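You operate a simulated robot arm through the tools that you are given. There is no shell and no other tool.

You run a simulated two-armed robot. Do the job below in one go: nothing can be reset, and whatever is moved stays where it is left.

JOB
Close the tall box and band it.
Fine: press the blue tissue in it flat first; short flaps, then long ones; band it in its cradle with the blue lever and let the lever up again; leave the other tissue alone.
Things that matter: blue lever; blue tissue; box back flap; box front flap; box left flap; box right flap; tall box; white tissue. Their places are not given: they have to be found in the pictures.

The check looks at the end state, three seconds after you hand in, the way a careful person would. Anything else that was tipped, shoved, dropped, spilled or broken makes it a failure.

ROBOT AND FRAMES
Two 7-joint arms with three-finger grippers on one trunk that stands fixed in place. Base frame: the origin is at the foot of the trunk, x ahead of it, y to its left, z up; the work surface is at about z = 80. Readings come in cm, rad, newtons and seconds.
The left shoulder is at [7, 16.5, 123.8], the right one opposite. With the tool pointing down near the work surface each hand reaches from about 32 to 86 cm from the base axis, measured 20 degrees to its own side. Payload 3.91 kg a hand.
Tool frame (each hand has its own): the origin (TCP) lies between the finger pads and is the grasp point; the fingertips stand 3 cm ahead of it; z points along the fingers, y is the line along which they close. The gripper opens to 11.6 cm; its body begins 7.3 cm behind the TCP.
Orientation is that of the tool frame in the base frame, as [roll, pitch, yaw] about the fixed x, y, z axes, in that order (R = Rz(yaw) Ry(pitch) Rx(roll)). With the fingers straight down and closing along the base's y, the tool's x points along the base's -x, its y along +y and its z along -z.

CONTROLS
- The arms move only by the tool arm_command. It takes "left_rows", "right_rows" or both (then of equal length, played together; a hand with none holds still); each is a list of rows, each an object of numbers (a shift or turn left out is 0, a gripper value left out holds the last): "dx", "dy", "dz": the shift along the tool's x, y, z in mm; "wx", "wy", "wz": the turn, a rotation vector about the tool's x, y, z in rad; "fingers": the opening in per cent of the stroke, from 0 (shut) to 100 (fully open). In form: [{"dx": .., "dy": .., "dz": .., "wx": .., "wy": .., "wz": .., "fingers": ..}, ...]. A call has 1 to 20 rows; each row shifts and turns the commanded pose from where the row before left it, along the tool's axes as they then stand. Rows are played at 5 a second. More than 5 cm and 0.15 rad between two rows, or a gripper value outside its range, and nothing of the call is played. Where a pose cannot be reached the arm comes as near as it can. A force on the tool above 90 N (or 10 N above the force at the start of the call, whichever is more), or a blocked arm, ends the call early, and 0.2 s more pass. Each finger travels about 15.3 cm/s and halts on what it meets, pressing with about 35 N; the grip force reading is that of the motor and also rises with nothing between the fingers. The clock runs only during rows and for 0.2 s after the last one: add rows that do not move to give the fingers time. The reply holds the time, the measured pose of the TCP, the force on the tool along the base axes, the opening and the grip force, in the units named above and with some noise, with the torque about the TCP (base axes, N m) and any sound that the robot's microphone picked up.
- Cameras (640 x 400 px; columns grow to the right, rows downward): "scene" is now at [12.89, -1.03, 156.82]; the picture's right is [-0.06, -1.00, 0.00], its down [-0.59, 0.04, -0.81] and it looks along [0.80, -0.05, -0.59] (base axes); focal length 322 px, centre (320, 200). "left" rides on the left gripper at [7.5, 1.7, -8.8] in its tool frame; the picture's right is [-0.22, 0.97, 0.00], its down [-0.70, -0.16, -0.70] and it looks along [-0.68, -0.16, 0.71] (tool axes); focal length 247 px, centre (320, 200). "right" rides on the right gripper at [5.2, 5.6, -8.8] in its tool frame; the picture's right is [-0.73, 0.68, 0.00], its down [-0.49, -0.52, -0.70] and it looks along [-0.48, -0.51, 0.71] (tool axes); focal length 247 px, centre (320, 200).
- camera(camera): a new picture of that camera. No time passes.
- raise_lower(by): slides the trunk up (or, below 0, down) by that many cm; the arms and the scene camera ride with it, the base frame stays. It gives what a move gives, with no picture.
- pan_tilt(pan, tilt): turns the head with the scene camera to pan (to the left, within 1.501 rad either way) and tilt (down, from -0.506 to 1.204), counted from straight ahead of the robot. It gives what a move gives.
- point_at(camera, pixels): there is no depth. For up to 12 entries [column, row, z] of the newest picture of that camera ("zoom" is the newest enlarged one), the place [x, y] in the base frame at which the ray of that pixel passes the height z, good to about 0.2 cm, but the place of the scene camera against the robot may be out by one fixed shift of up to 1.8 cm in any direction. No time passes.
- zoom(camera, box): a new picture of the part [left, top, right, bottom] of that camera's present view, enlarged. No time passes.
- job_done(): hands the job in; it is judged then, once.

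Unless the task says otherwise, let go and move clear before handing in.

The tools are called after "Call:" as name(argument=value, ...) on one line, values as JSON. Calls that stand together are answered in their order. arm_command: Moves the arms, as the interface text tells. Its arguments: {"type":"object","properties":{"left_rows":{"type":"array"},"right_rows":{"type":"array"}},"required":[]} The other tools are called the same way: raise_lower (by) moves the trunk up or down; pan_tilt (pan, tilt) turns the head that bears the scene camera; camera (camera) takes a picture; point_at (camera, pixels) gives the place at which the rays of pixels pass given heights; zoom (camera, box) takes an enlarged picture of a part of a camera's view; job_done () hands the job in.

At the start:

```text
t: 0.0
left_tool_pos: [64.87, 28.99, 128.54]
left_tool_rot: [-3.142, -0.001, -3.14]
left_ft_force: [-0.7, 0.7, -0.3]
left_ft_torque: [0.01, 0.0, -0.03]
left_grip_width: 11.6
left_finger_force: 0.1
right_tool_pos: [64.61, -29.42, 131.9]
right_tool_rot: [3.14, 0.002, -3.141]
right_ft_force: [0.9, 0.5, 0.4]
right_ft_torque: [0.01, -0.02, 0.03]
right_grip_width: 11.57
right_finger_force: 0.0
trunk travel left (down, up): [-77.5, 6.5]
head pan, tilt (commanded): [-0.061, 0.634]
```

scene: 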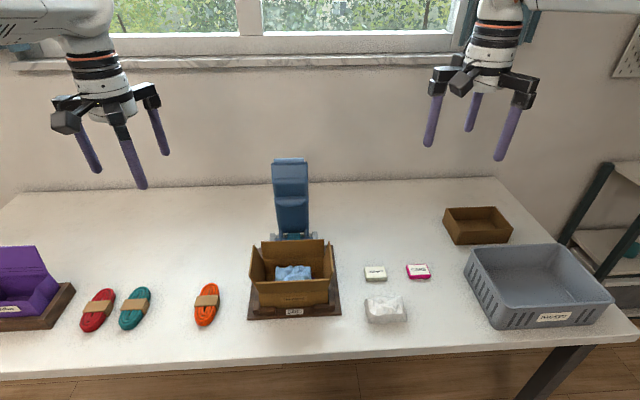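
right: 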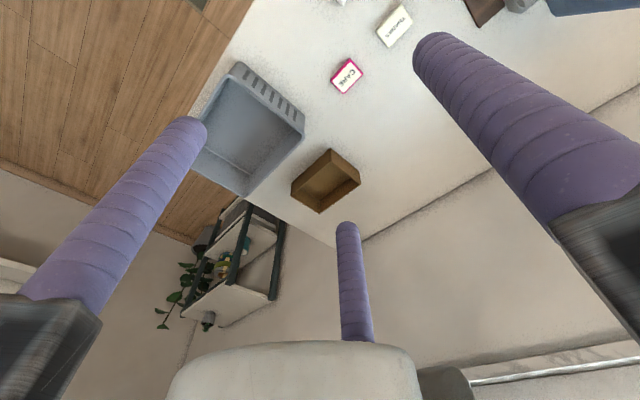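
left: 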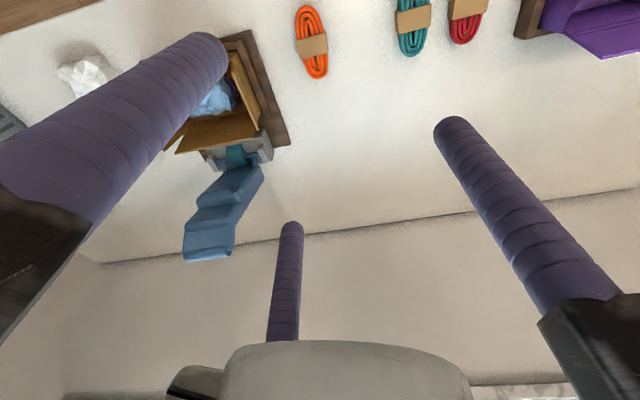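

The scene picture shows the box with blue tissue around (292,275) in a cradle, with the blue lever standing behind it at (290,195). I'll zoom in on the box, lever and surrounding items.

Call:
zoom(camera="scene", box=[220, 140, 380, 340])

Call:
zoom(camera="left", box=[140, 20, 340, 270])

Call:
zoom(camera="scene", box=[0, 220, 220, 350])

```text
2.00 times, centred on (300, 240) of scene
```

zoom: 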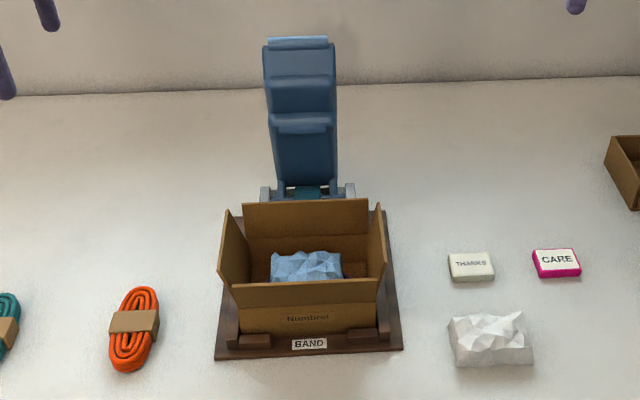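

```text
1.60 times, centred on (240, 145) of left
```

zoom: 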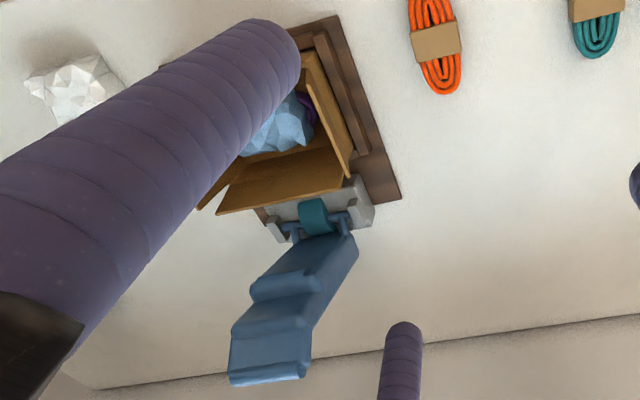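

```text
2.91 times, centred on (110, 285) of scene
```

zoom: 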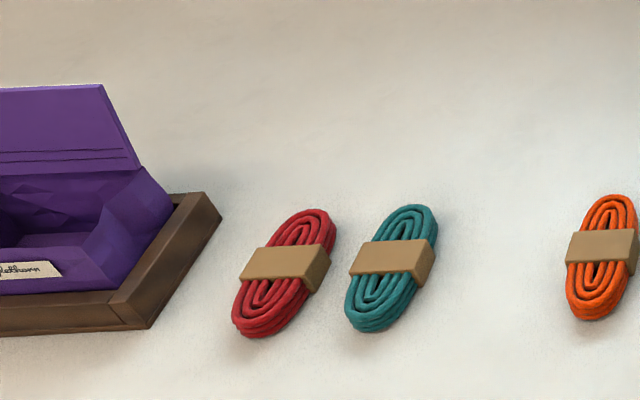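

The zoom shows the box with four raised flaps, blue tissue in it at zoom (306,266), and the lever hinged behind at zoom (308,190). I'll get first estimates of places, then view with the hand cameras.

Call:
point_at(camera="scene", pixels=[[247.5, 320, 80], [341, 315, 80], [272, 240, 82], [318, 240, 82], [258, 282, 95], [330, 279, 95], [262, 241, 95], [324, 239, 95], [290, 160, 110], [385, 310, 82], [206, 303, 80], [375, 273, 80]])

Call:
pan_tilt(pan=0.05, tilt=0.85)

Call:
camera(camera="scene")

```text
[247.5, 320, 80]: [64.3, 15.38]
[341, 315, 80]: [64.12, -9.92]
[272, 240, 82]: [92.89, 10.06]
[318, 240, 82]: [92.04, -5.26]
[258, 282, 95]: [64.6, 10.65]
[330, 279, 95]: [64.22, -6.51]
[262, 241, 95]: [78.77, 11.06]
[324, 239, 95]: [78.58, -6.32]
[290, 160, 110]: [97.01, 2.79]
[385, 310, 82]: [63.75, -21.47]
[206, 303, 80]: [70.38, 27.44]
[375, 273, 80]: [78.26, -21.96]
```

```text
t: 0.7
left_tool_pos: [64.9, 29.04, 128.42]
left_tool_rot: [3.14, 0.0, -3.141]
left_ft_force: [0.6, -0.4, -0.4]
left_ft_torque: [-0.02, 0.04, 0.01]
left_grip_width: 11.61
left_finger_force: 0.1
right_tool_pos: [64.49, -29.55, 131.91]
right_tool_rot: [3.14, 0.001, 3.14]
right_ft_force: [-0.5, -0.5, 0.3]
right_ft_torque: [0.02, 0.03, -0.01]
right_grip_width: 11.61
right_finger_force: 0.1
trunk travel left (down, up): [-77.5, 6.5]
head pan, tilt (commanded): [0.051, 0.85]
```

```text
taken
```

scene: 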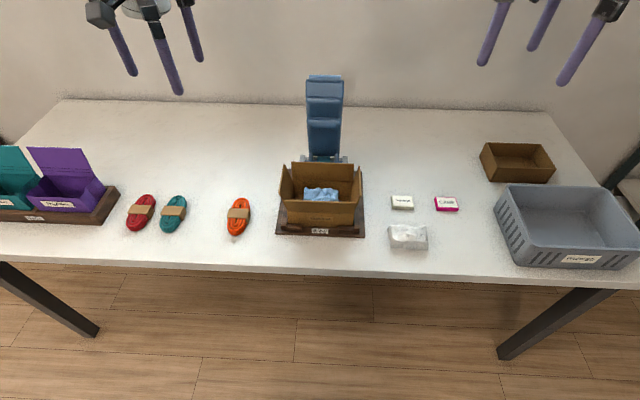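

The box sits near x≈72, y≈2 and the tissue is visible at (320,195). I'll move both hands back a bit so their cameras look at the box from above, staying high.

Call:
arm_command(left_rows=[{"dx": 25, "dy": -30, "dz": 3}, {"dx": 25, "dy": -30, "dz": 3}, {"dx": 25, "dy": -30, "dz": 3}, {"dx": 25, "dy": -30, "dz": 3}, {"dx": 25, "dy": -30, "dz": 3}, {"dx": 25, "dy": -30, "dz": 3}, {}, {}, {}, {}, {}], right_rows=[{"dx": 5, "dy": 5, "wz": -0.14}, {"wz": -0.14}, {"wz": -0.14}, {"wz": -0.14}, {"wz": -0.14}, {"wz": -0.14}, {"wz": -0.14}, {"wz": -0.14}, {"wz": -0.14}, {"wz": -0.14}, {"wz": -0.14}])

Call:
camera(camera="left")

Call:
camera(camera="right")

```text
t: 3.1
left_tool_pos: [49.96, 11.06, 126.68]
left_tool_rot: [3.141, 0.0, -3.138]
left_ft_force: [-0.7, -0.5, -0.5]
left_ft_torque: [-0.03, 0.02, -0.01]
left_grip_width: 11.58
left_finger_force: 0.0
right_tool_pos: [64.21, -29.08, 131.79]
right_tool_rot: [3.141, 0.001, -1.599]
right_ft_force: [0.0, 0.3, -0.2]
right_ft_torque: [-0.03, 0.0, 0.01]
right_grip_width: 11.61
right_finger_force: 0.0
trunk travel left (down, up): [-77.5, 6.5]
head pan, tilt (commanded): [0.051, 0.85]
```

```text
taken
```

left: 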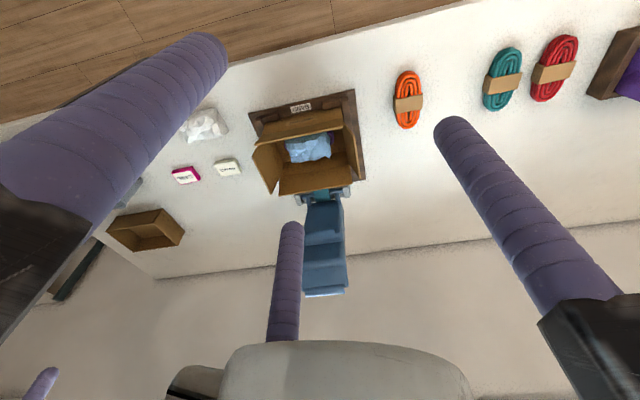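

```text
taken
```

right: 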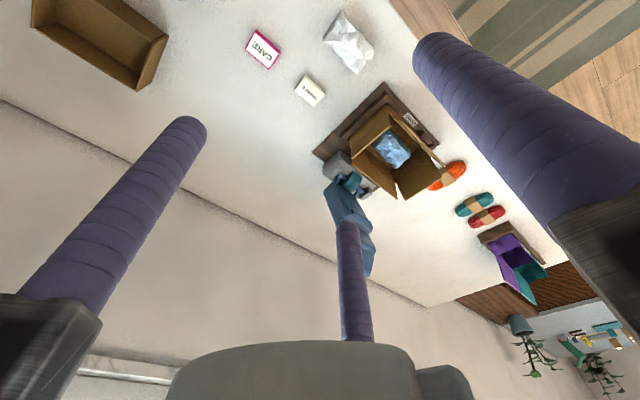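

Both hand cameras now see the box (left at (310,150), right at (395,155)). I'll zoom in on both.

Call:
zoom(camera="left", box=[230, 80, 390, 180])

Call:
zoom(camera="right", box=[300, 70, 460, 170])

Call:
zoom(camera="right", box=[280, 130, 440, 290])

Call:
zoom(camera="left", box=[230, 170, 390, 310])

```text
4.00 times, centred on (310, 130) of left
```

zoom: 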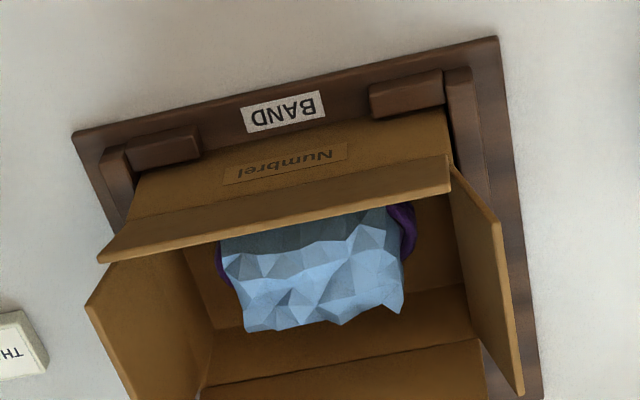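

```text
4.00 times, centred on (380, 120) of right
```

zoom: 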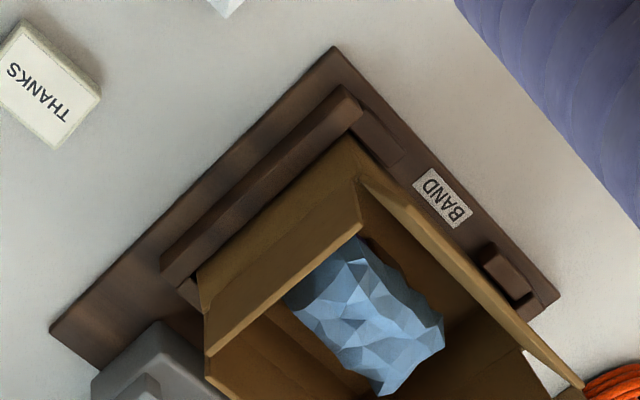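

```text
2.50 times, centred on (360, 210) of right
```

zoom: 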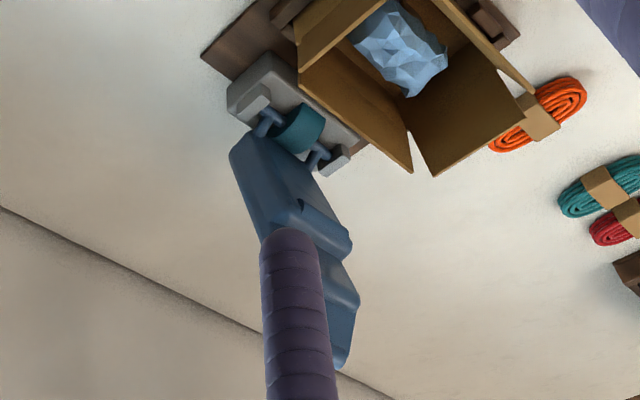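

```text
2.86 times, centred on (310, 240) of left
```

zoom: 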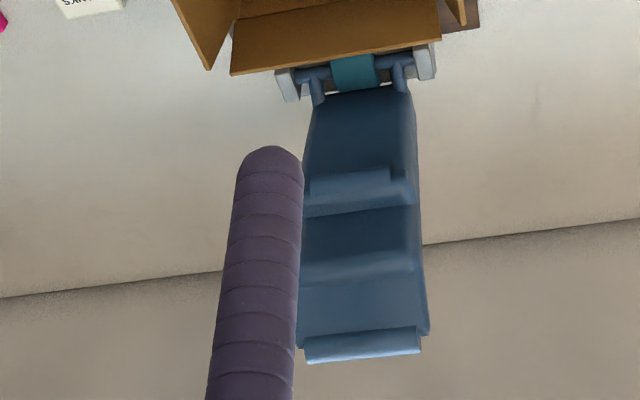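

The box holds a purple thing under the blue tissue; all four flaps lean outward and the lever's hinge is just behind. I'll triangulate key features using both hand cameras.

Call:
point_at(camera="left", pixels=[[248.75, 113.75, 80], [354.25, 89.5, 80], [248.75, 113.75, 81], [354.25, 89.5, 81], [343.25, 118.75, 90], [262.5, 134.5, 90], [343.25, 118.75, 92], [262.5, 134.5, 92], [342.5, 126.75, 95], [254.5, 145.5, 95], [364.25, 135.5, 95], [370.5, 178.75, 95]])

Call:
point_at(camera="right", pixels=[[383.5, 81.75, 80], [439.5, 144.25, 80], [312.5, 152.5, 80], [383.5, 81.75, 81], [439.5, 144.25, 81], [312.5, 152.5, 81], [371, 110, 92]])

Call:
zoom(camera="right", box=[340, 95, 450, 205])

Call:
zoom(camera="left", box=[245, 100, 375, 210])

```text
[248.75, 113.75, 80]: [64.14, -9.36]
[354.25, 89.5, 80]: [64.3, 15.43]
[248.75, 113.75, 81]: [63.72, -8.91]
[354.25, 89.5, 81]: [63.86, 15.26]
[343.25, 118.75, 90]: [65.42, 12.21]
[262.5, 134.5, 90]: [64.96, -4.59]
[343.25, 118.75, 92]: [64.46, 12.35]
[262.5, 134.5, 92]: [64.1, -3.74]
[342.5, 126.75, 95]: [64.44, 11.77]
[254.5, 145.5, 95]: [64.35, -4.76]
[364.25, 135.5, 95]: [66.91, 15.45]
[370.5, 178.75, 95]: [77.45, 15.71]
```

```text
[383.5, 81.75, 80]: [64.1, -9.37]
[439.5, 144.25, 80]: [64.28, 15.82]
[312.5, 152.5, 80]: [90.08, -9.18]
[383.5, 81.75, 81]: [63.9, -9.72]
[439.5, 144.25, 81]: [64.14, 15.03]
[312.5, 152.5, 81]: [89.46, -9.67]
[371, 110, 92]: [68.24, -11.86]
```

```text
3.64 times, centred on (395, 150) of right
```

zoom: 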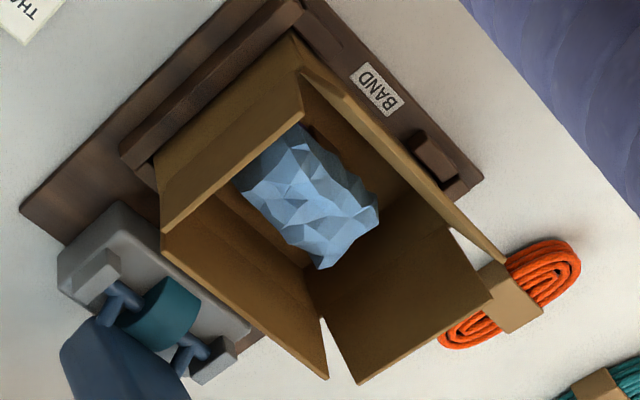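

```text
3.64 times, centred on (310, 155) of left
```

zoom: 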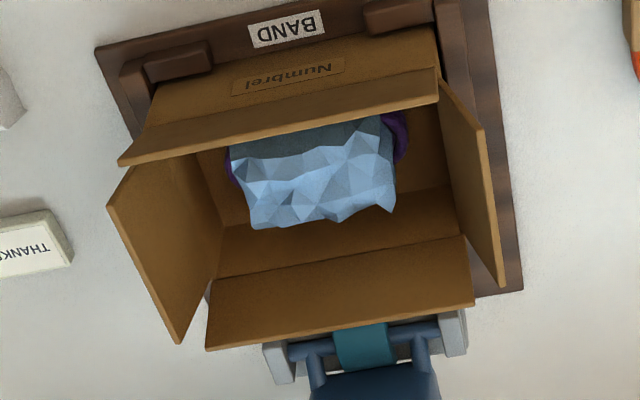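

The board spans about x 64–90, y −9.4–15.5. Next I triangulate flap corners: left flap corners left-cam (354.5,135.2),(360.3,178.9) against right-cam (442.3,176.9),(405.4,200.3), and so on.

Call:
point_at(camera="left", pixels=[[354.5, 135.2, 90], [354.5, 135.2, 100], [360.3, 178.9, 90], [360.3, 178.9, 100], [349, 164.9, 90], [349, 164.9, 100], [352.3, 183.3, 90], [352.3, 183.3, 100], [251.8, 156.9, 90], [251.8, 156.9, 100], [342.1, 127, 90], [342.1, 127, 100]])

Call:
point_at(camera="right", pixels=[[442.3, 176.9, 90], [442.3, 176.9, 100], [405.4, 200.3, 90], [405.4, 200.3, 100], [395.5, 182.4, 90], [395.5, 182.4, 100], [396.9, 198.9, 90], [396.9, 198.9, 100], [390.3, 126.6, 90], [390.3, 126.6, 100], [445.3, 167, 90], [445.3, 167, 100]])

```text
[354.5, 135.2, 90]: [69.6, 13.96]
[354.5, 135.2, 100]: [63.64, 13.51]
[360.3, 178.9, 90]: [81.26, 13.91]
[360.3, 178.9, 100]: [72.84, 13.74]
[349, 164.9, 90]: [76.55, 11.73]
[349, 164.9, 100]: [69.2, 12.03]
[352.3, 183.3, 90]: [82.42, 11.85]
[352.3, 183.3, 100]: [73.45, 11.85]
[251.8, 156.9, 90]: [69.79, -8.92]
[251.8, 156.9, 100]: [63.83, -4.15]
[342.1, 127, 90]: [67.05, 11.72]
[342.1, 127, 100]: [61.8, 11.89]
```

```text
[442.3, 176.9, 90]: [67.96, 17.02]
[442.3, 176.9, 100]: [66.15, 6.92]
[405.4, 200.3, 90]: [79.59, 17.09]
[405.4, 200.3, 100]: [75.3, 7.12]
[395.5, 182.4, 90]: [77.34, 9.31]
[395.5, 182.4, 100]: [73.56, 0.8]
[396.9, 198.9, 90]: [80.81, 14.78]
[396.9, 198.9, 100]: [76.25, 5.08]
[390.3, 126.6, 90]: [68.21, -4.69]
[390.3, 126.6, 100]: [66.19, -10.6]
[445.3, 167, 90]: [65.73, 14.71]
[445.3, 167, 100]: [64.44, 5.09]
```

Solved: creases at z≈87.3, flap tops at z≈93.2; box about x 66.5–78.5, y −4.8–11.65, so left/right are the short flaps and front/back the long ones. Now I measure the lever (left cam tip (345,293), right cam about (370,274)).

Call:
point_at(camera="left", pixels=[[345, 293.1, 100], [345, 293.1, 110], [305.8, 296.6, 100], [305.8, 296.6, 110], [338, 201.5, 84], [338, 201.5, 88], [306, 205, 84], [306, 205, 88]])

Call:
point_at(camera="right", pixels=[[370, 274.5, 100], [370, 274.5, 110], [366, 193, 84], [366, 193, 88], [337, 180, 84], [337, 180, 88]])

Call:
zoom(camera="right", box=[310, 150, 400, 290])

Call:
zoom(camera="scene", box=[270, 60, 380, 250])

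```text
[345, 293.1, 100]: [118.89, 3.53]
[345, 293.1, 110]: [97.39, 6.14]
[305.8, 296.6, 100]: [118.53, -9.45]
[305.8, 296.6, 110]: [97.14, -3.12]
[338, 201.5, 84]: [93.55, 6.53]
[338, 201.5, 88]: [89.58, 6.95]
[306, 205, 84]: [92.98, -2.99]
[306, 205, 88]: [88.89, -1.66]
```

```text
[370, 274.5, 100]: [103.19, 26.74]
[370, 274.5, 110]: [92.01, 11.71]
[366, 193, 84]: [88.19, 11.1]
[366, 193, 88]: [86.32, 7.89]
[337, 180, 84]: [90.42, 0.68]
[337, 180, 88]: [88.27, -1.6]
```

```text
2.86 times, centred on (355, 220) of right
```

zoom: 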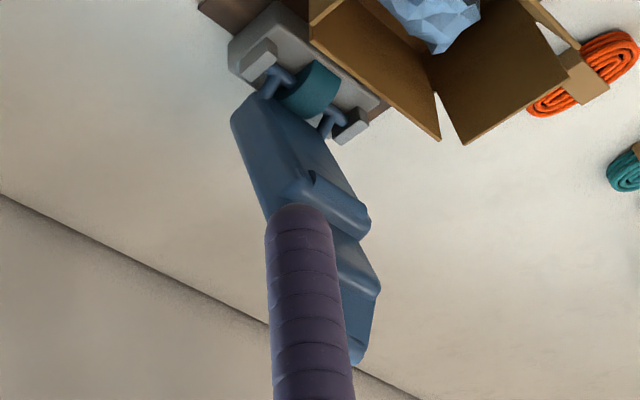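

```text
2.11 times, centred on (325, 155) of scene
```

zoom: 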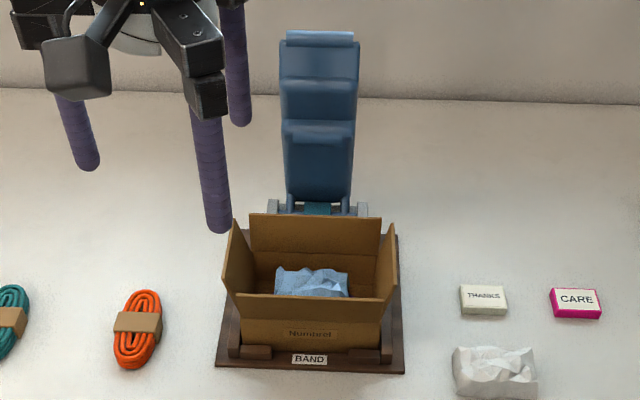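

The lever stands nearly vertical, from a hinge near (88, 3, 86) to a tip at z≈113. I'll close both grippers and see how the shut fingers look, before pressing the tissue.

Call:
arm_command(left_rows=[{"fingers": 0}, {}, {}, {}, {}], right_rows=[{"fingers": 0}, {}, {}, {}, {}])

Call:
camera(camera="left")

Call:
camera(camera="right")

Call:
pan_tilt(pan=0.05, tilt=0.7)

Call:
camera(camera="scene")

```text
t: 4.3
left_tool_pos: [50.02, 11.04, 126.67]
left_tool_rot: [-3.141, 0.004, -3.141]
left_ft_force: [-0.7, -0.3, -0.6]
left_ft_torque: [0.01, -0.02, 0.01]
left_grip_width: 0.91
left_finger_force: 34.7
right_tool_pos: [64.19, -28.95, 131.86]
right_tool_rot: [3.14, 0.001, -1.6]
right_ft_force: [-0.6, 0.5, 0.6]
right_ft_torque: [-0.03, 0.01, 0.01]
right_grip_width: 0.9
right_finger_force: 34.8
trunk travel left (down, up): [-77.5, 6.5]
head pan, tilt (commanded): [0.051, 0.85]
```

```text
taken
```

left: 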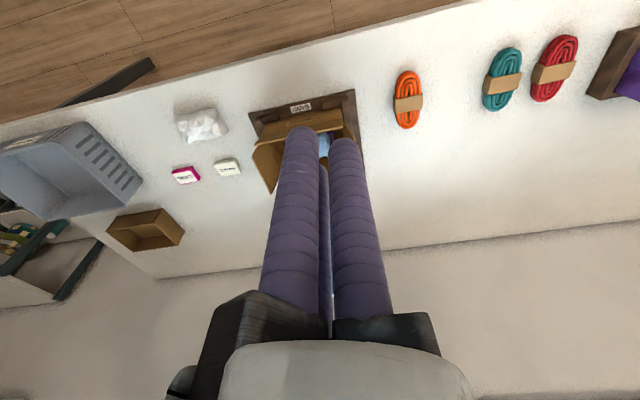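

```text
taken
```

right: 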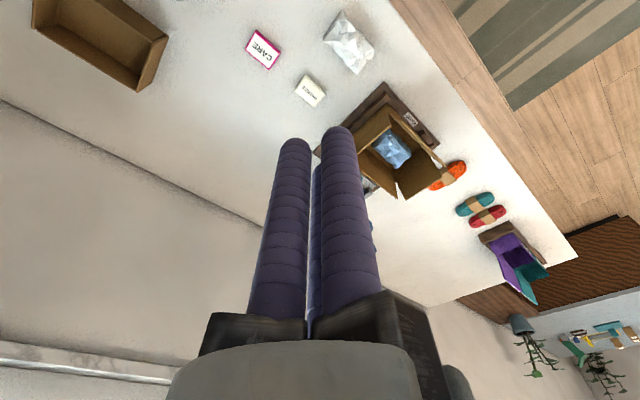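

```text
t: 5.0
left_tool_pos: [49.95, 11.09, 126.73]
left_tool_rot: [-3.141, 0.001, -3.14]
left_ft_force: [-0.2, 0.0, -0.7]
left_ft_torque: [0.01, 0.01, 0.01]
left_grip_width: 0.93
left_finger_force: 35.1
right_tool_pos: [64.16, -28.99, 131.94]
right_tool_rot: [3.141, 0.0, -1.6]
right_ft_force: [0.1, 0.7, 0.4]
right_ft_torque: [-0.01, 0.0, -0.04]
right_grip_width: 0.92
right_finger_force: 34.4
trunk travel left (down, up): [-77.5, 6.5]
head pan, tilt (commanded): [0.051, 0.7]
```

```text
taken
```

scene: 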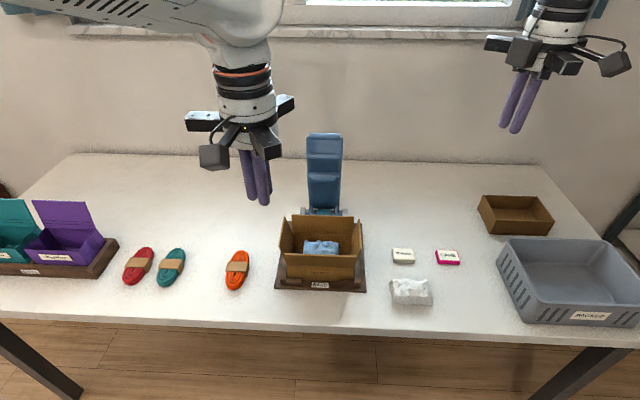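

Shut fingers form a ~4 cm cluster, fine for pressing. Now I locate the tissue (left cam ~(307,150), right cam ~(393,149)).

Call:
point_at(camera="left", pixels=[[307.3, 149.5, 84], [307.3, 149.5, 88]])

Call:
point_at(camera="right", pixels=[[392.8, 148.6, 84], [392.8, 148.6, 88]])

Call:
zoom(camera="scene", box=[270, 205, 370, 300])

Call:
zoom(camera="right", box=[350, 100, 440, 210])

```text
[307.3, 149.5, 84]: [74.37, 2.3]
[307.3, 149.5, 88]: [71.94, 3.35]
```

```text
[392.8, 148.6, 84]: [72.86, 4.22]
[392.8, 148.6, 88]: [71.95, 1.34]
```

```text
4.21 times, centred on (320, 252) of scene
```

zoom: 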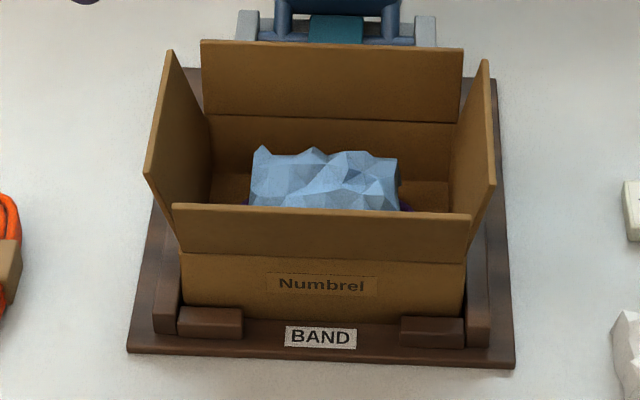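

```text
3.64 times, centred on (395, 155) of right
```

zoom: 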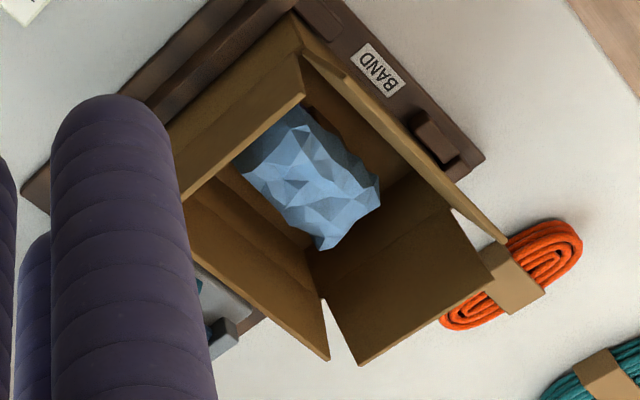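

Tissue top is around (72.7, 3.0, 86). I'll bring the left fist over it at z≈105 first.

Call:
arm_command(left_rows=[{"dx": -38, "dy": -13}, {"dx": -38, "dy": -13}, {"dx": -38, "dy": -13}, {"dx": -38, "dy": -13}, {"dx": -38, "dy": -13}, {"dx": -37, "dy": -13}, {"dz": 40}, {"dz": 40}, {"dz": 40}, {"dz": 40}, {"dz": 40}, {"dz": 17}, {}])

Call:
camera(camera="scene")

Call:
camera(camera="right")

```text
t: 7.8
left_tool_pos: [72.61, 3.02, 105.06]
left_tool_rot: [3.141, 0.003, -3.14]
left_ft_force: [-0.2, -0.6, -1.2]
left_ft_torque: [-0.02, -0.02, -0.01]
left_grip_width: 0.9
left_finger_force: 35.1
right_tool_pos: [63.97, -28.97, 131.81]
right_tool_rot: [3.139, 0.0, -1.602]
right_ft_force: [-0.4, 0.1, 0.2]
right_ft_torque: [0.01, -0.02, -0.05]
right_grip_width: 0.9
right_finger_force: 35.2
trunk travel left (down, up): [-77.5, 6.5]
head pan, tilt (commanded): [0.051, 0.7]
```

```text
taken
```

scene: 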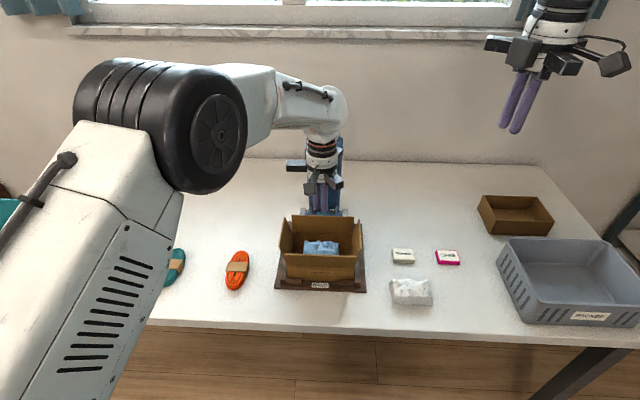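

```text
taken
```

right: 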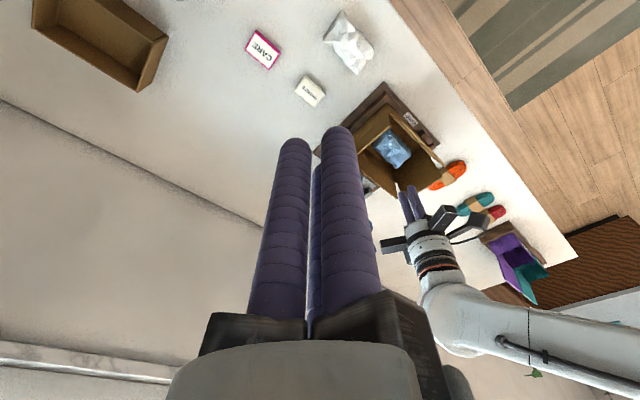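

The left fist hangs over the box ((320,185) scene) clear of the lever. Zooming to check clearances before going down.

Call:
zoom(camera="scene", box=[260, 110, 380, 300])

Call:
zoom(camera="right", box=[340, 90, 500, 290])

Call:
camera(camera="left")

```text
2.11 times, centred on (320, 205) of scene
```

zoom: 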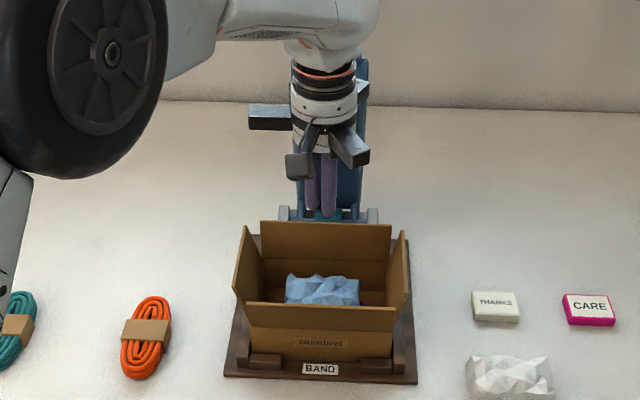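

```text
2.00 times, centred on (420, 190) of right
```

zoom: 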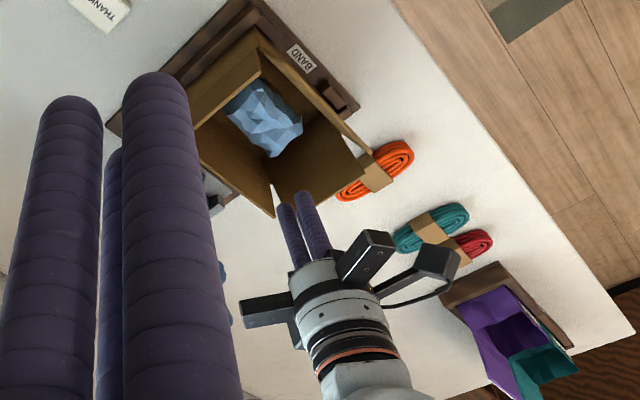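

```text
taken
```

left: 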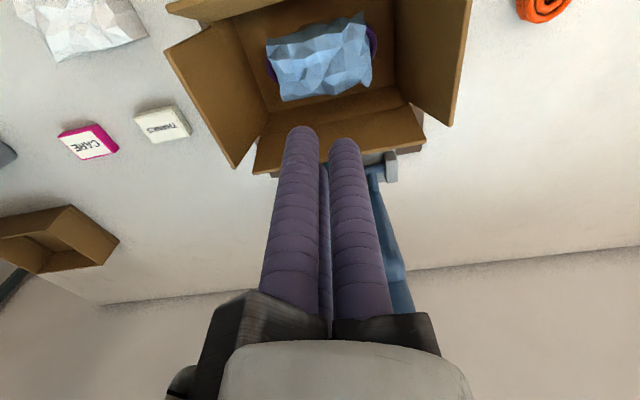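

Left camera shows the tissue (320,57) over a purple item. To keep the wrist camera away from the front flap, I'll yaw the left hand so its camera sits on the +y side, staying at z≈105.

Call:
arm_command(left_rows=[{"wz": 0.143}, {"wz": 0.143}, {"wz": 0.143}, {"wz": 0.143}, {"wz": 0.143}, {"wz": 0.143}, {"wz": 0.143}, {"wz": 0.143}, {"wz": 0.143}, {"wz": 0.143}, {"wz": 0.143}, {}])

Call:
camera(camera="left")

Call:
camera(camera="scene")

Call:
zoom(camera="right", box=[340, 90, 500, 290])

```text
t: 10.4
left_tool_pos: [72.62, 3.14, 104.97]
left_tool_rot: [3.14, 0.0, 1.568]
left_ft_force: [0.0, 0.3, -0.4]
left_ft_torque: [0.03, 0.0, -0.02]
left_grip_width: 0.91
left_finger_force: 35.2
right_tool_pos: [64.09, -29.1, 131.78]
right_tool_rot: [3.14, 0.0, -1.599]
right_ft_force: [-1.1, -0.4, 0.5]
right_ft_torque: [-0.01, 0.03, -0.03]
right_grip_width: 0.91
right_finger_force: 35.4
trunk travel left (down, up): [-77.5, 6.5]
head pan, tilt (commanded): [0.051, 0.7]
```

```text
taken
```

left: 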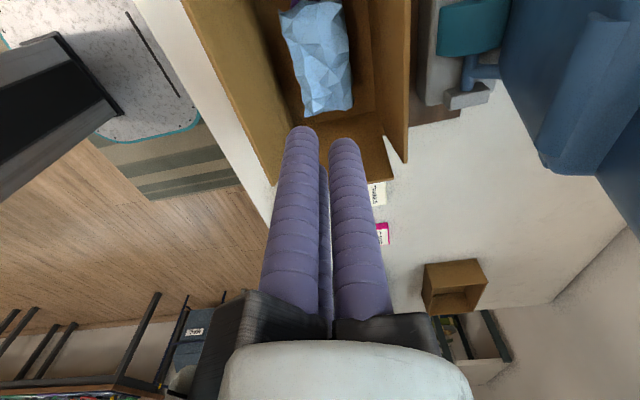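

```text
taken
```

scene: 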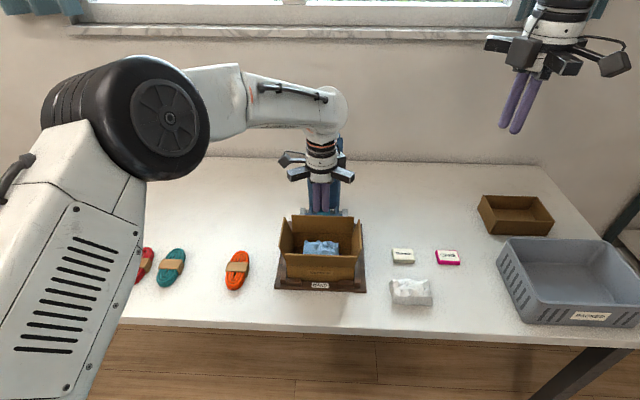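

```text
2.00 times, centred on (420, 190) of right
```

zoom: 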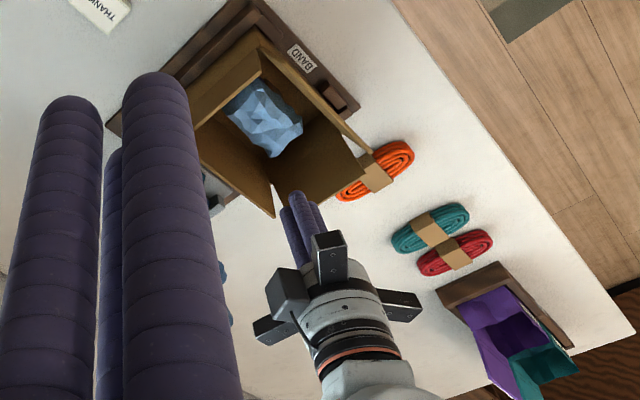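

Left camera now sees the tissue at (318,58) between the walls. I'll check the tissue outline location in base coordinates.

Call:
point_at(camera="left", pixels=[[282, 15, 85.5], [340, 8, 85.5], [352, 105, 85.5], [308, 112, 85.5], [318, 58, 85.5], [276, 185, 93.2], [392, 180, 93.2], [405, 160, 93.2]])

Call:
zoom(camera="left", box=[200, 0, 440, 160])

```text
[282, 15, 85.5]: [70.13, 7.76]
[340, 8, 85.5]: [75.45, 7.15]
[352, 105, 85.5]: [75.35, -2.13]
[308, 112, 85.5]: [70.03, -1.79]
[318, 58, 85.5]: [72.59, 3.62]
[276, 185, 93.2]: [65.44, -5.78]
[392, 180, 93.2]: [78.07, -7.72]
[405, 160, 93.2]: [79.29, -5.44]
```

```text
2.50 times, centred on (320, 80) of left
```

zoom: 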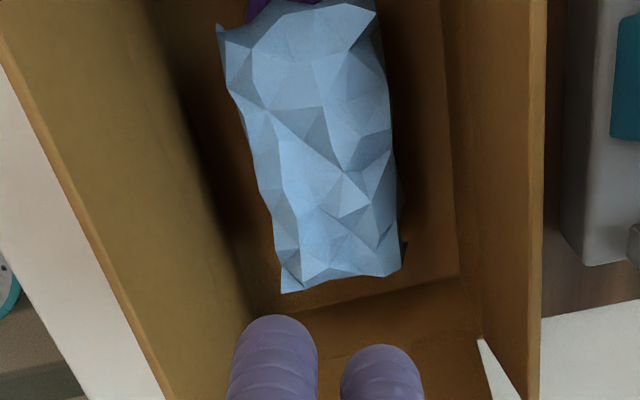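

The tissue spans x 70–75.4, y −2 to 7.6, so the fist is centred. I descend to just above it, then step down gently watching the force.

Call:
arm_command(left_rows=[{"dz": 40}, {"dz": 40}, {"dz": 40}, {"dz": 20}, {}])

Call:
arm_command(left_rows=[{"dz": 5}, {"dz": 5}, {"dz": 5}, {}])

Call:
zoom(camera="scene", box=[260, 130, 380, 300])

Call:
zoom(camera="right", box=[340, 90, 500, 290])

```text
t: 11.6
left_tool_pos: [72.79, 3.21, 90.72]
left_tool_rot: [3.141, -0.002, 1.572]
left_ft_force: [0.5, -0.3, -0.4]
left_ft_torque: [0.0, 0.03, 0.01]
left_grip_width: 0.91
left_finger_force: 35.2
right_tool_pos: [64.33, -29.07, 131.9]
right_tool_rot: [3.14, 0.001, -1.601]
right_ft_force: [0.3, 0.5, 0.3]
right_ft_torque: [0.01, 0.04, 0.01]
right_grip_width: 0.92
right_finger_force: 35.2
trunk travel left (down, up): [-77.5, 6.5]
head pan, tilt (commanded): [0.051, 0.7]
```

```text
t: 12.6
left_tool_pos: [72.71, 3.07, 89.36]
left_tool_rot: [3.139, -0.001, 1.571]
left_ft_force: [-0.8, 0.5, -0.1]
left_ft_torque: [0.01, 0.01, 0.01]
left_grip_width: 0.91
left_finger_force: 34.6
right_tool_pos: [64.13, -28.99, 131.86]
right_tool_rot: [3.141, 0.0, -1.6]
right_ft_force: [0.3, 0.4, -0.4]
right_ft_torque: [0.01, 0.0, -0.02]
right_grip_width: 0.91
right_finger_force: 34.6
trunk travel left (down, up): [-77.5, 6.5]
head pan, tilt (commanded): [0.051, 0.7]
```

```text
2.35 times, centred on (320, 215) of scene
```

zoom: 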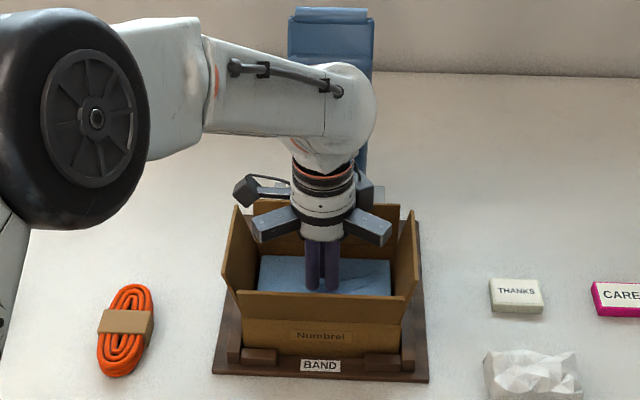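

```text
2.00 times, centred on (420, 190) of right
```

zoom: 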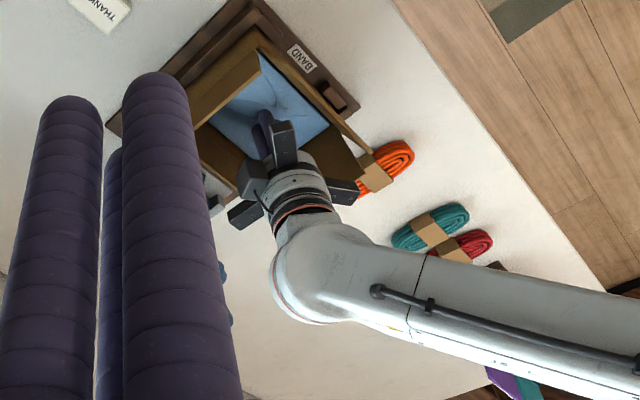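

The tissue has turned into a flat sheet filling the box (zoom (325,272)). I'll raise the left hand straight up and look.

Call:
arm_command(left_rows=[{"dz": -40}, {"dz": -40}, {"dz": -40}, {"dz": -40}, {}])

Call:
camera(camera="left")

Call:
zoom(camera="right", box=[350, 100, 440, 210])

Call:
zoom(camera="scene", box=[260, 130, 380, 300])

```text
t: 13.8
left_tool_pos: [72.55, 2.99, 105.41]
left_tool_rot: [3.141, 0.0, 1.571]
left_ft_force: [0.5, -0.1, -0.1]
left_ft_torque: [-0.02, 0.02, -0.01]
left_grip_width: 0.91
left_finger_force: 34.6
right_tool_pos: [64.1, -29.05, 131.88]
right_tool_rot: [-3.141, -0.001, -1.602]
right_ft_force: [-0.2, 0.7, 0.3]
right_ft_torque: [0.02, 0.02, 0.03]
right_grip_width: 0.88
right_finger_force: 34.8
trunk travel left (down, up): [-77.5, 6.5]
head pan, tilt (commanded): [0.051, 0.7]
```

```text
taken
```

left: 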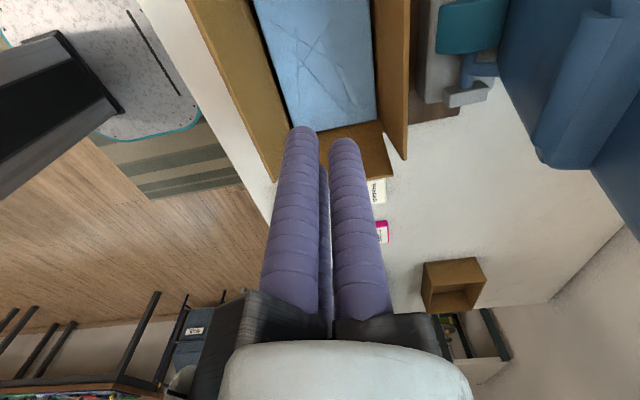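

```text
3.64 times, centred on (395, 155) of right
```

zoom: 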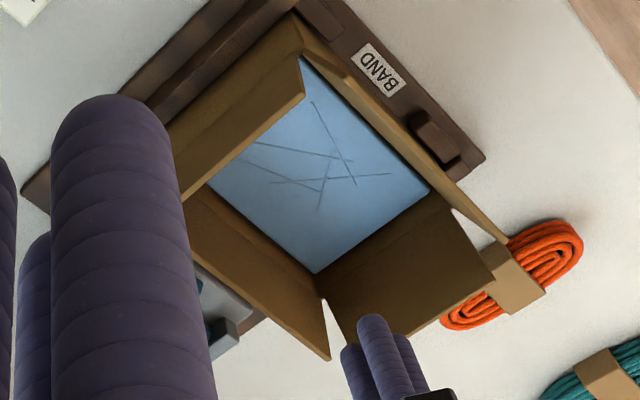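

```text
2.35 times, centred on (320, 215) of scene
```

zoom: 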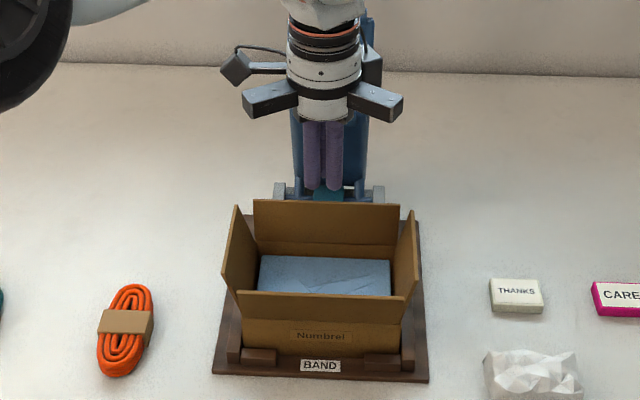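

The tissue is flat, filling the box floor level (right zoom shows a smooth blue sheet). Next: the left (short) flap — I move the left fist outside it at y≈22, then down to tip z≈90.5.

Call:
arm_command(left_rows=[{"dx": 38}, {"dx": 38}, {"dx": 38}, {"dx": 38}, {"dx": 38}, {"dz": 40}, {"dz": 40}, {"dz": 39}, {}])

Call:
camera(camera="left")

Call:
zoom(camera="scene", box=[220, 130, 380, 300])

Call:
zoom(camera="right", box=[340, 90, 500, 290])

```text
t: 15.8
left_tool_pos: [72.76, 22.04, 93.61]
left_tool_rot: [3.139, 0.001, 1.569]
left_ft_force: [-1.3, 0.8, 0.3]
left_ft_torque: [0.04, -0.01, 0.03]
left_grip_width: 0.93
left_finger_force: 35.2
right_tool_pos: [64.0, -29.24, 131.88]
right_tool_rot: [3.141, -0.001, -1.6]
right_ft_force: [0.4, -0.7, -0.4]
right_ft_torque: [0.03, 0.0, 0.0]
right_grip_width: 0.92
right_finger_force: 34.6
trunk travel left (down, up): [-77.5, 6.5]
head pan, tilt (commanded): [0.051, 0.7]
```

```text
taken
```

left: 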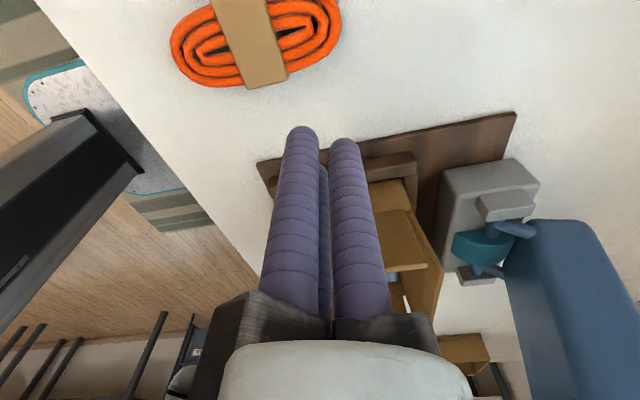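

```text
2.35 times, centred on (300, 215) of scene
```

zoom: 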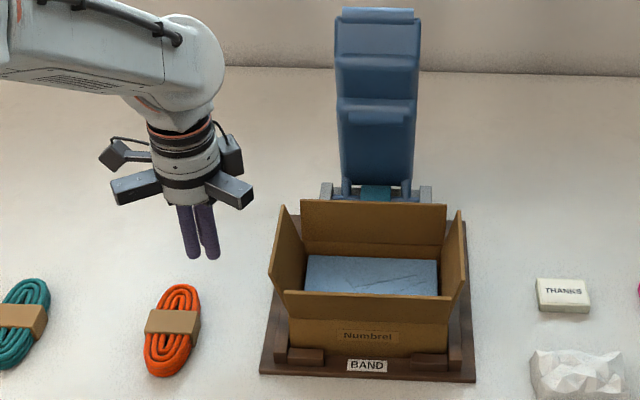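

```text
2.00 times, centred on (420, 190) of right
```

zoom: 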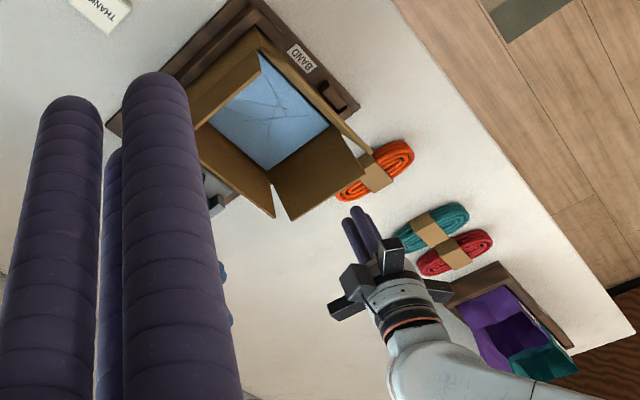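

The left fist is outside the left flap. I'll push toward −y in small steps and read the force.

Call:
arm_command(left_rows=[{"dx": -15}, {"dx": -15}, {"dx": -15}, {"dx": -15}, {"dx": -15}, {"dx": -15}, {}])

Call:
zoom(camera="scene", box=[220, 130, 380, 300])

Call:
zoom(camera="right", box=[340, 90, 500, 290])

```text
t: 17.4
left_tool_pos: [72.49, 13.14, 93.71]
left_tool_rot: [3.141, 0.001, 1.571]
left_ft_force: [0.6, 0.2, 0.1]
left_ft_torque: [0.03, 0.01, 0.0]
left_grip_width: 0.95
left_finger_force: 34.9
right_tool_pos: [64.21, -29.03, 131.87]
right_tool_rot: [-3.14, 0.0, -1.601]
right_ft_force: [0.4, 0.6, -0.1]
right_ft_torque: [0.02, 0.0, -0.04]
right_grip_width: 0.88
right_finger_force: 35.5
trunk travel left (down, up): [-77.5, 6.5]
head pan, tilt (commanded): [0.051, 0.7]
```

```text
2.35 times, centred on (300, 215) of scene
```

zoom: 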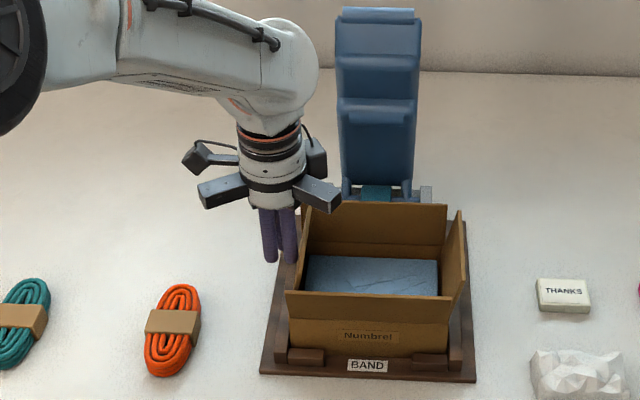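

```text
2.00 times, centred on (420, 190) of right
```

zoom: 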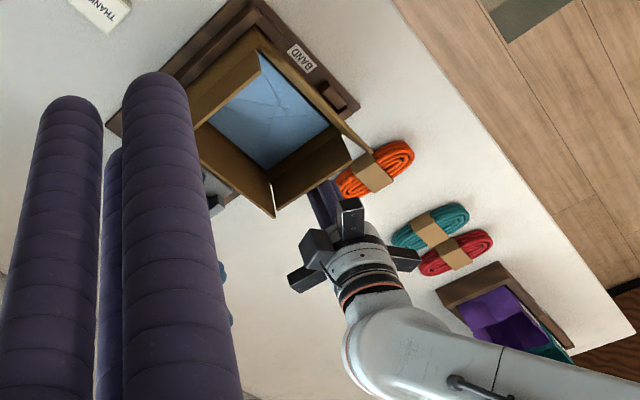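

The flap is now about vertical with almost no force. I continue inward and downward to fold it flat.

Call:
arm_command(left_rows=[{"dx": -10}, {"dx": -10}, {"dx": -10}, {"dx": -10, "dz": 5}, {"dx": -5, "dz": 8}, {"dz": 8}, {"dz": 5}, {}])

Call:
zoom(camera="scene", box=[220, 130, 380, 300])

Call:
zoom(camera="right", box=[340, 90, 500, 290])

```text
t: 19.2
left_tool_pos: [72.72, 8.83, 90.95]
left_tool_rot: [3.14, 0.0, 1.571]
left_ft_force: [-0.2, 0.5, 1.0]
left_ft_torque: [-0.05, 0.03, -0.03]
left_grip_width: 0.9
left_finger_force: 35.5
right_tool_pos: [64.22, -29.01, 131.8]
right_tool_rot: [3.14, 0.0, -1.6]
right_ft_force: [0.3, 0.2, 0.1]
right_ft_torque: [0.01, 0.01, 0.0]
right_grip_width: 0.91
right_finger_force: 34.9
trunk travel left (down, up): [-77.5, 6.5]
head pan, tilt (commanded): [0.051, 0.7]
```

```text
2.35 times, centred on (300, 215) of scene
```

zoom: 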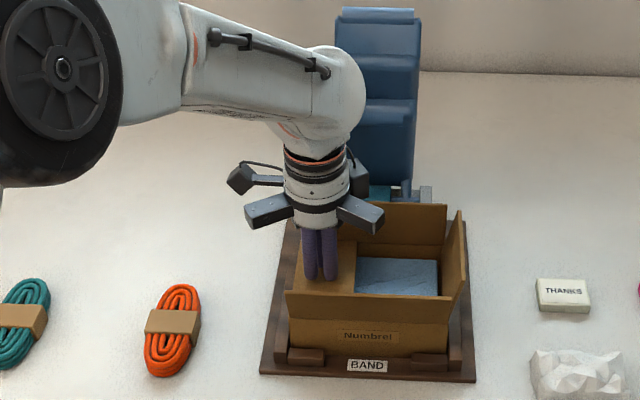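

```text
2.00 times, centred on (420, 190) of right
```

zoom: 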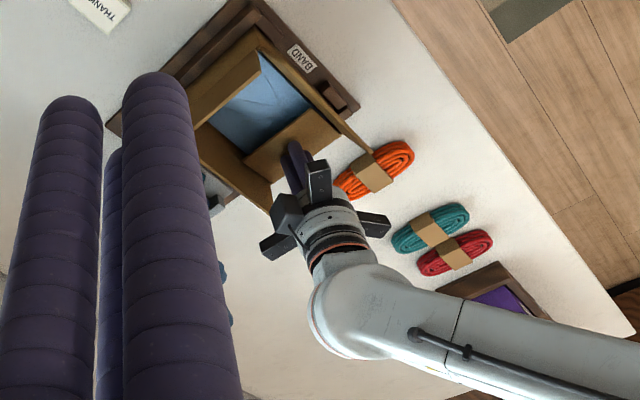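

The left flap is down under the fist. I'll press slightly more, then lift a little to see whether it stays.

Call:
arm_command(left_rows=[{"dz": 4}, {"dz": 3}, {}, {"dz": -20}, {"dz": -20}, {}, {}])

Call:
zoom(camera="scene", box=[220, 130, 380, 300])

Call:
zoom(camera="right", box=[340, 90, 500, 290])

```text
t: 20.8
left_tool_pos: [72.74, 8.69, 94.46]
left_tool_rot: [-3.141, 0.0, 1.571]
left_ft_force: [-1.0, -0.3, 0.3]
left_ft_torque: [0.02, 0.01, 0.01]
left_grip_width: 0.91
left_finger_force: 34.5
right_tool_pos: [64.16, -29.1, 131.85]
right_tool_rot: [3.14, -0.001, -1.6]
right_ft_force: [0.5, 0.2, 0.0]
right_ft_torque: [-0.01, 0.02, 0.01]
right_grip_width: 0.91
right_finger_force: 34.6
trunk travel left (down, up): [-77.5, 6.5]
head pan, tilt (commanded): [0.051, 0.7]
```

```text
2.35 times, centred on (300, 215) of scene
```

zoom: 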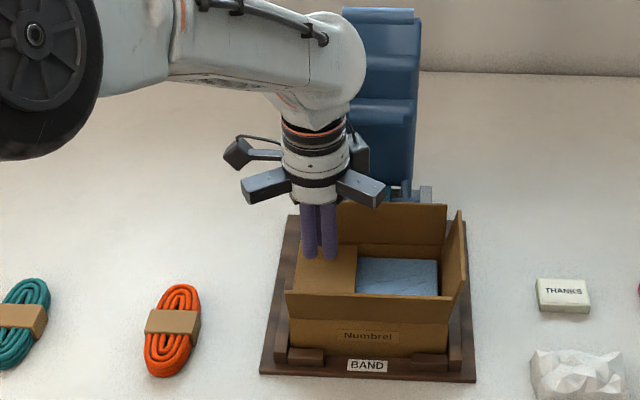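

```text
2.00 times, centred on (420, 190) of right
```

zoom: 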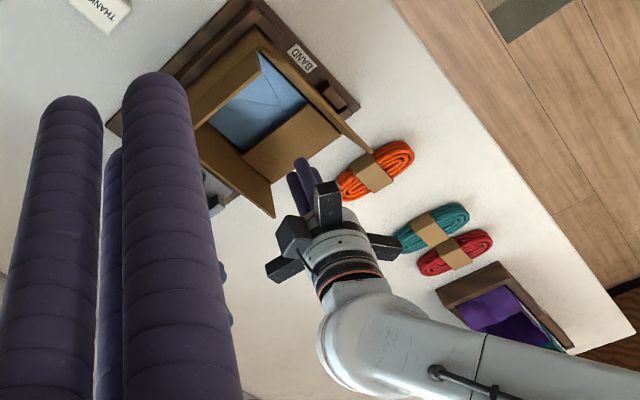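

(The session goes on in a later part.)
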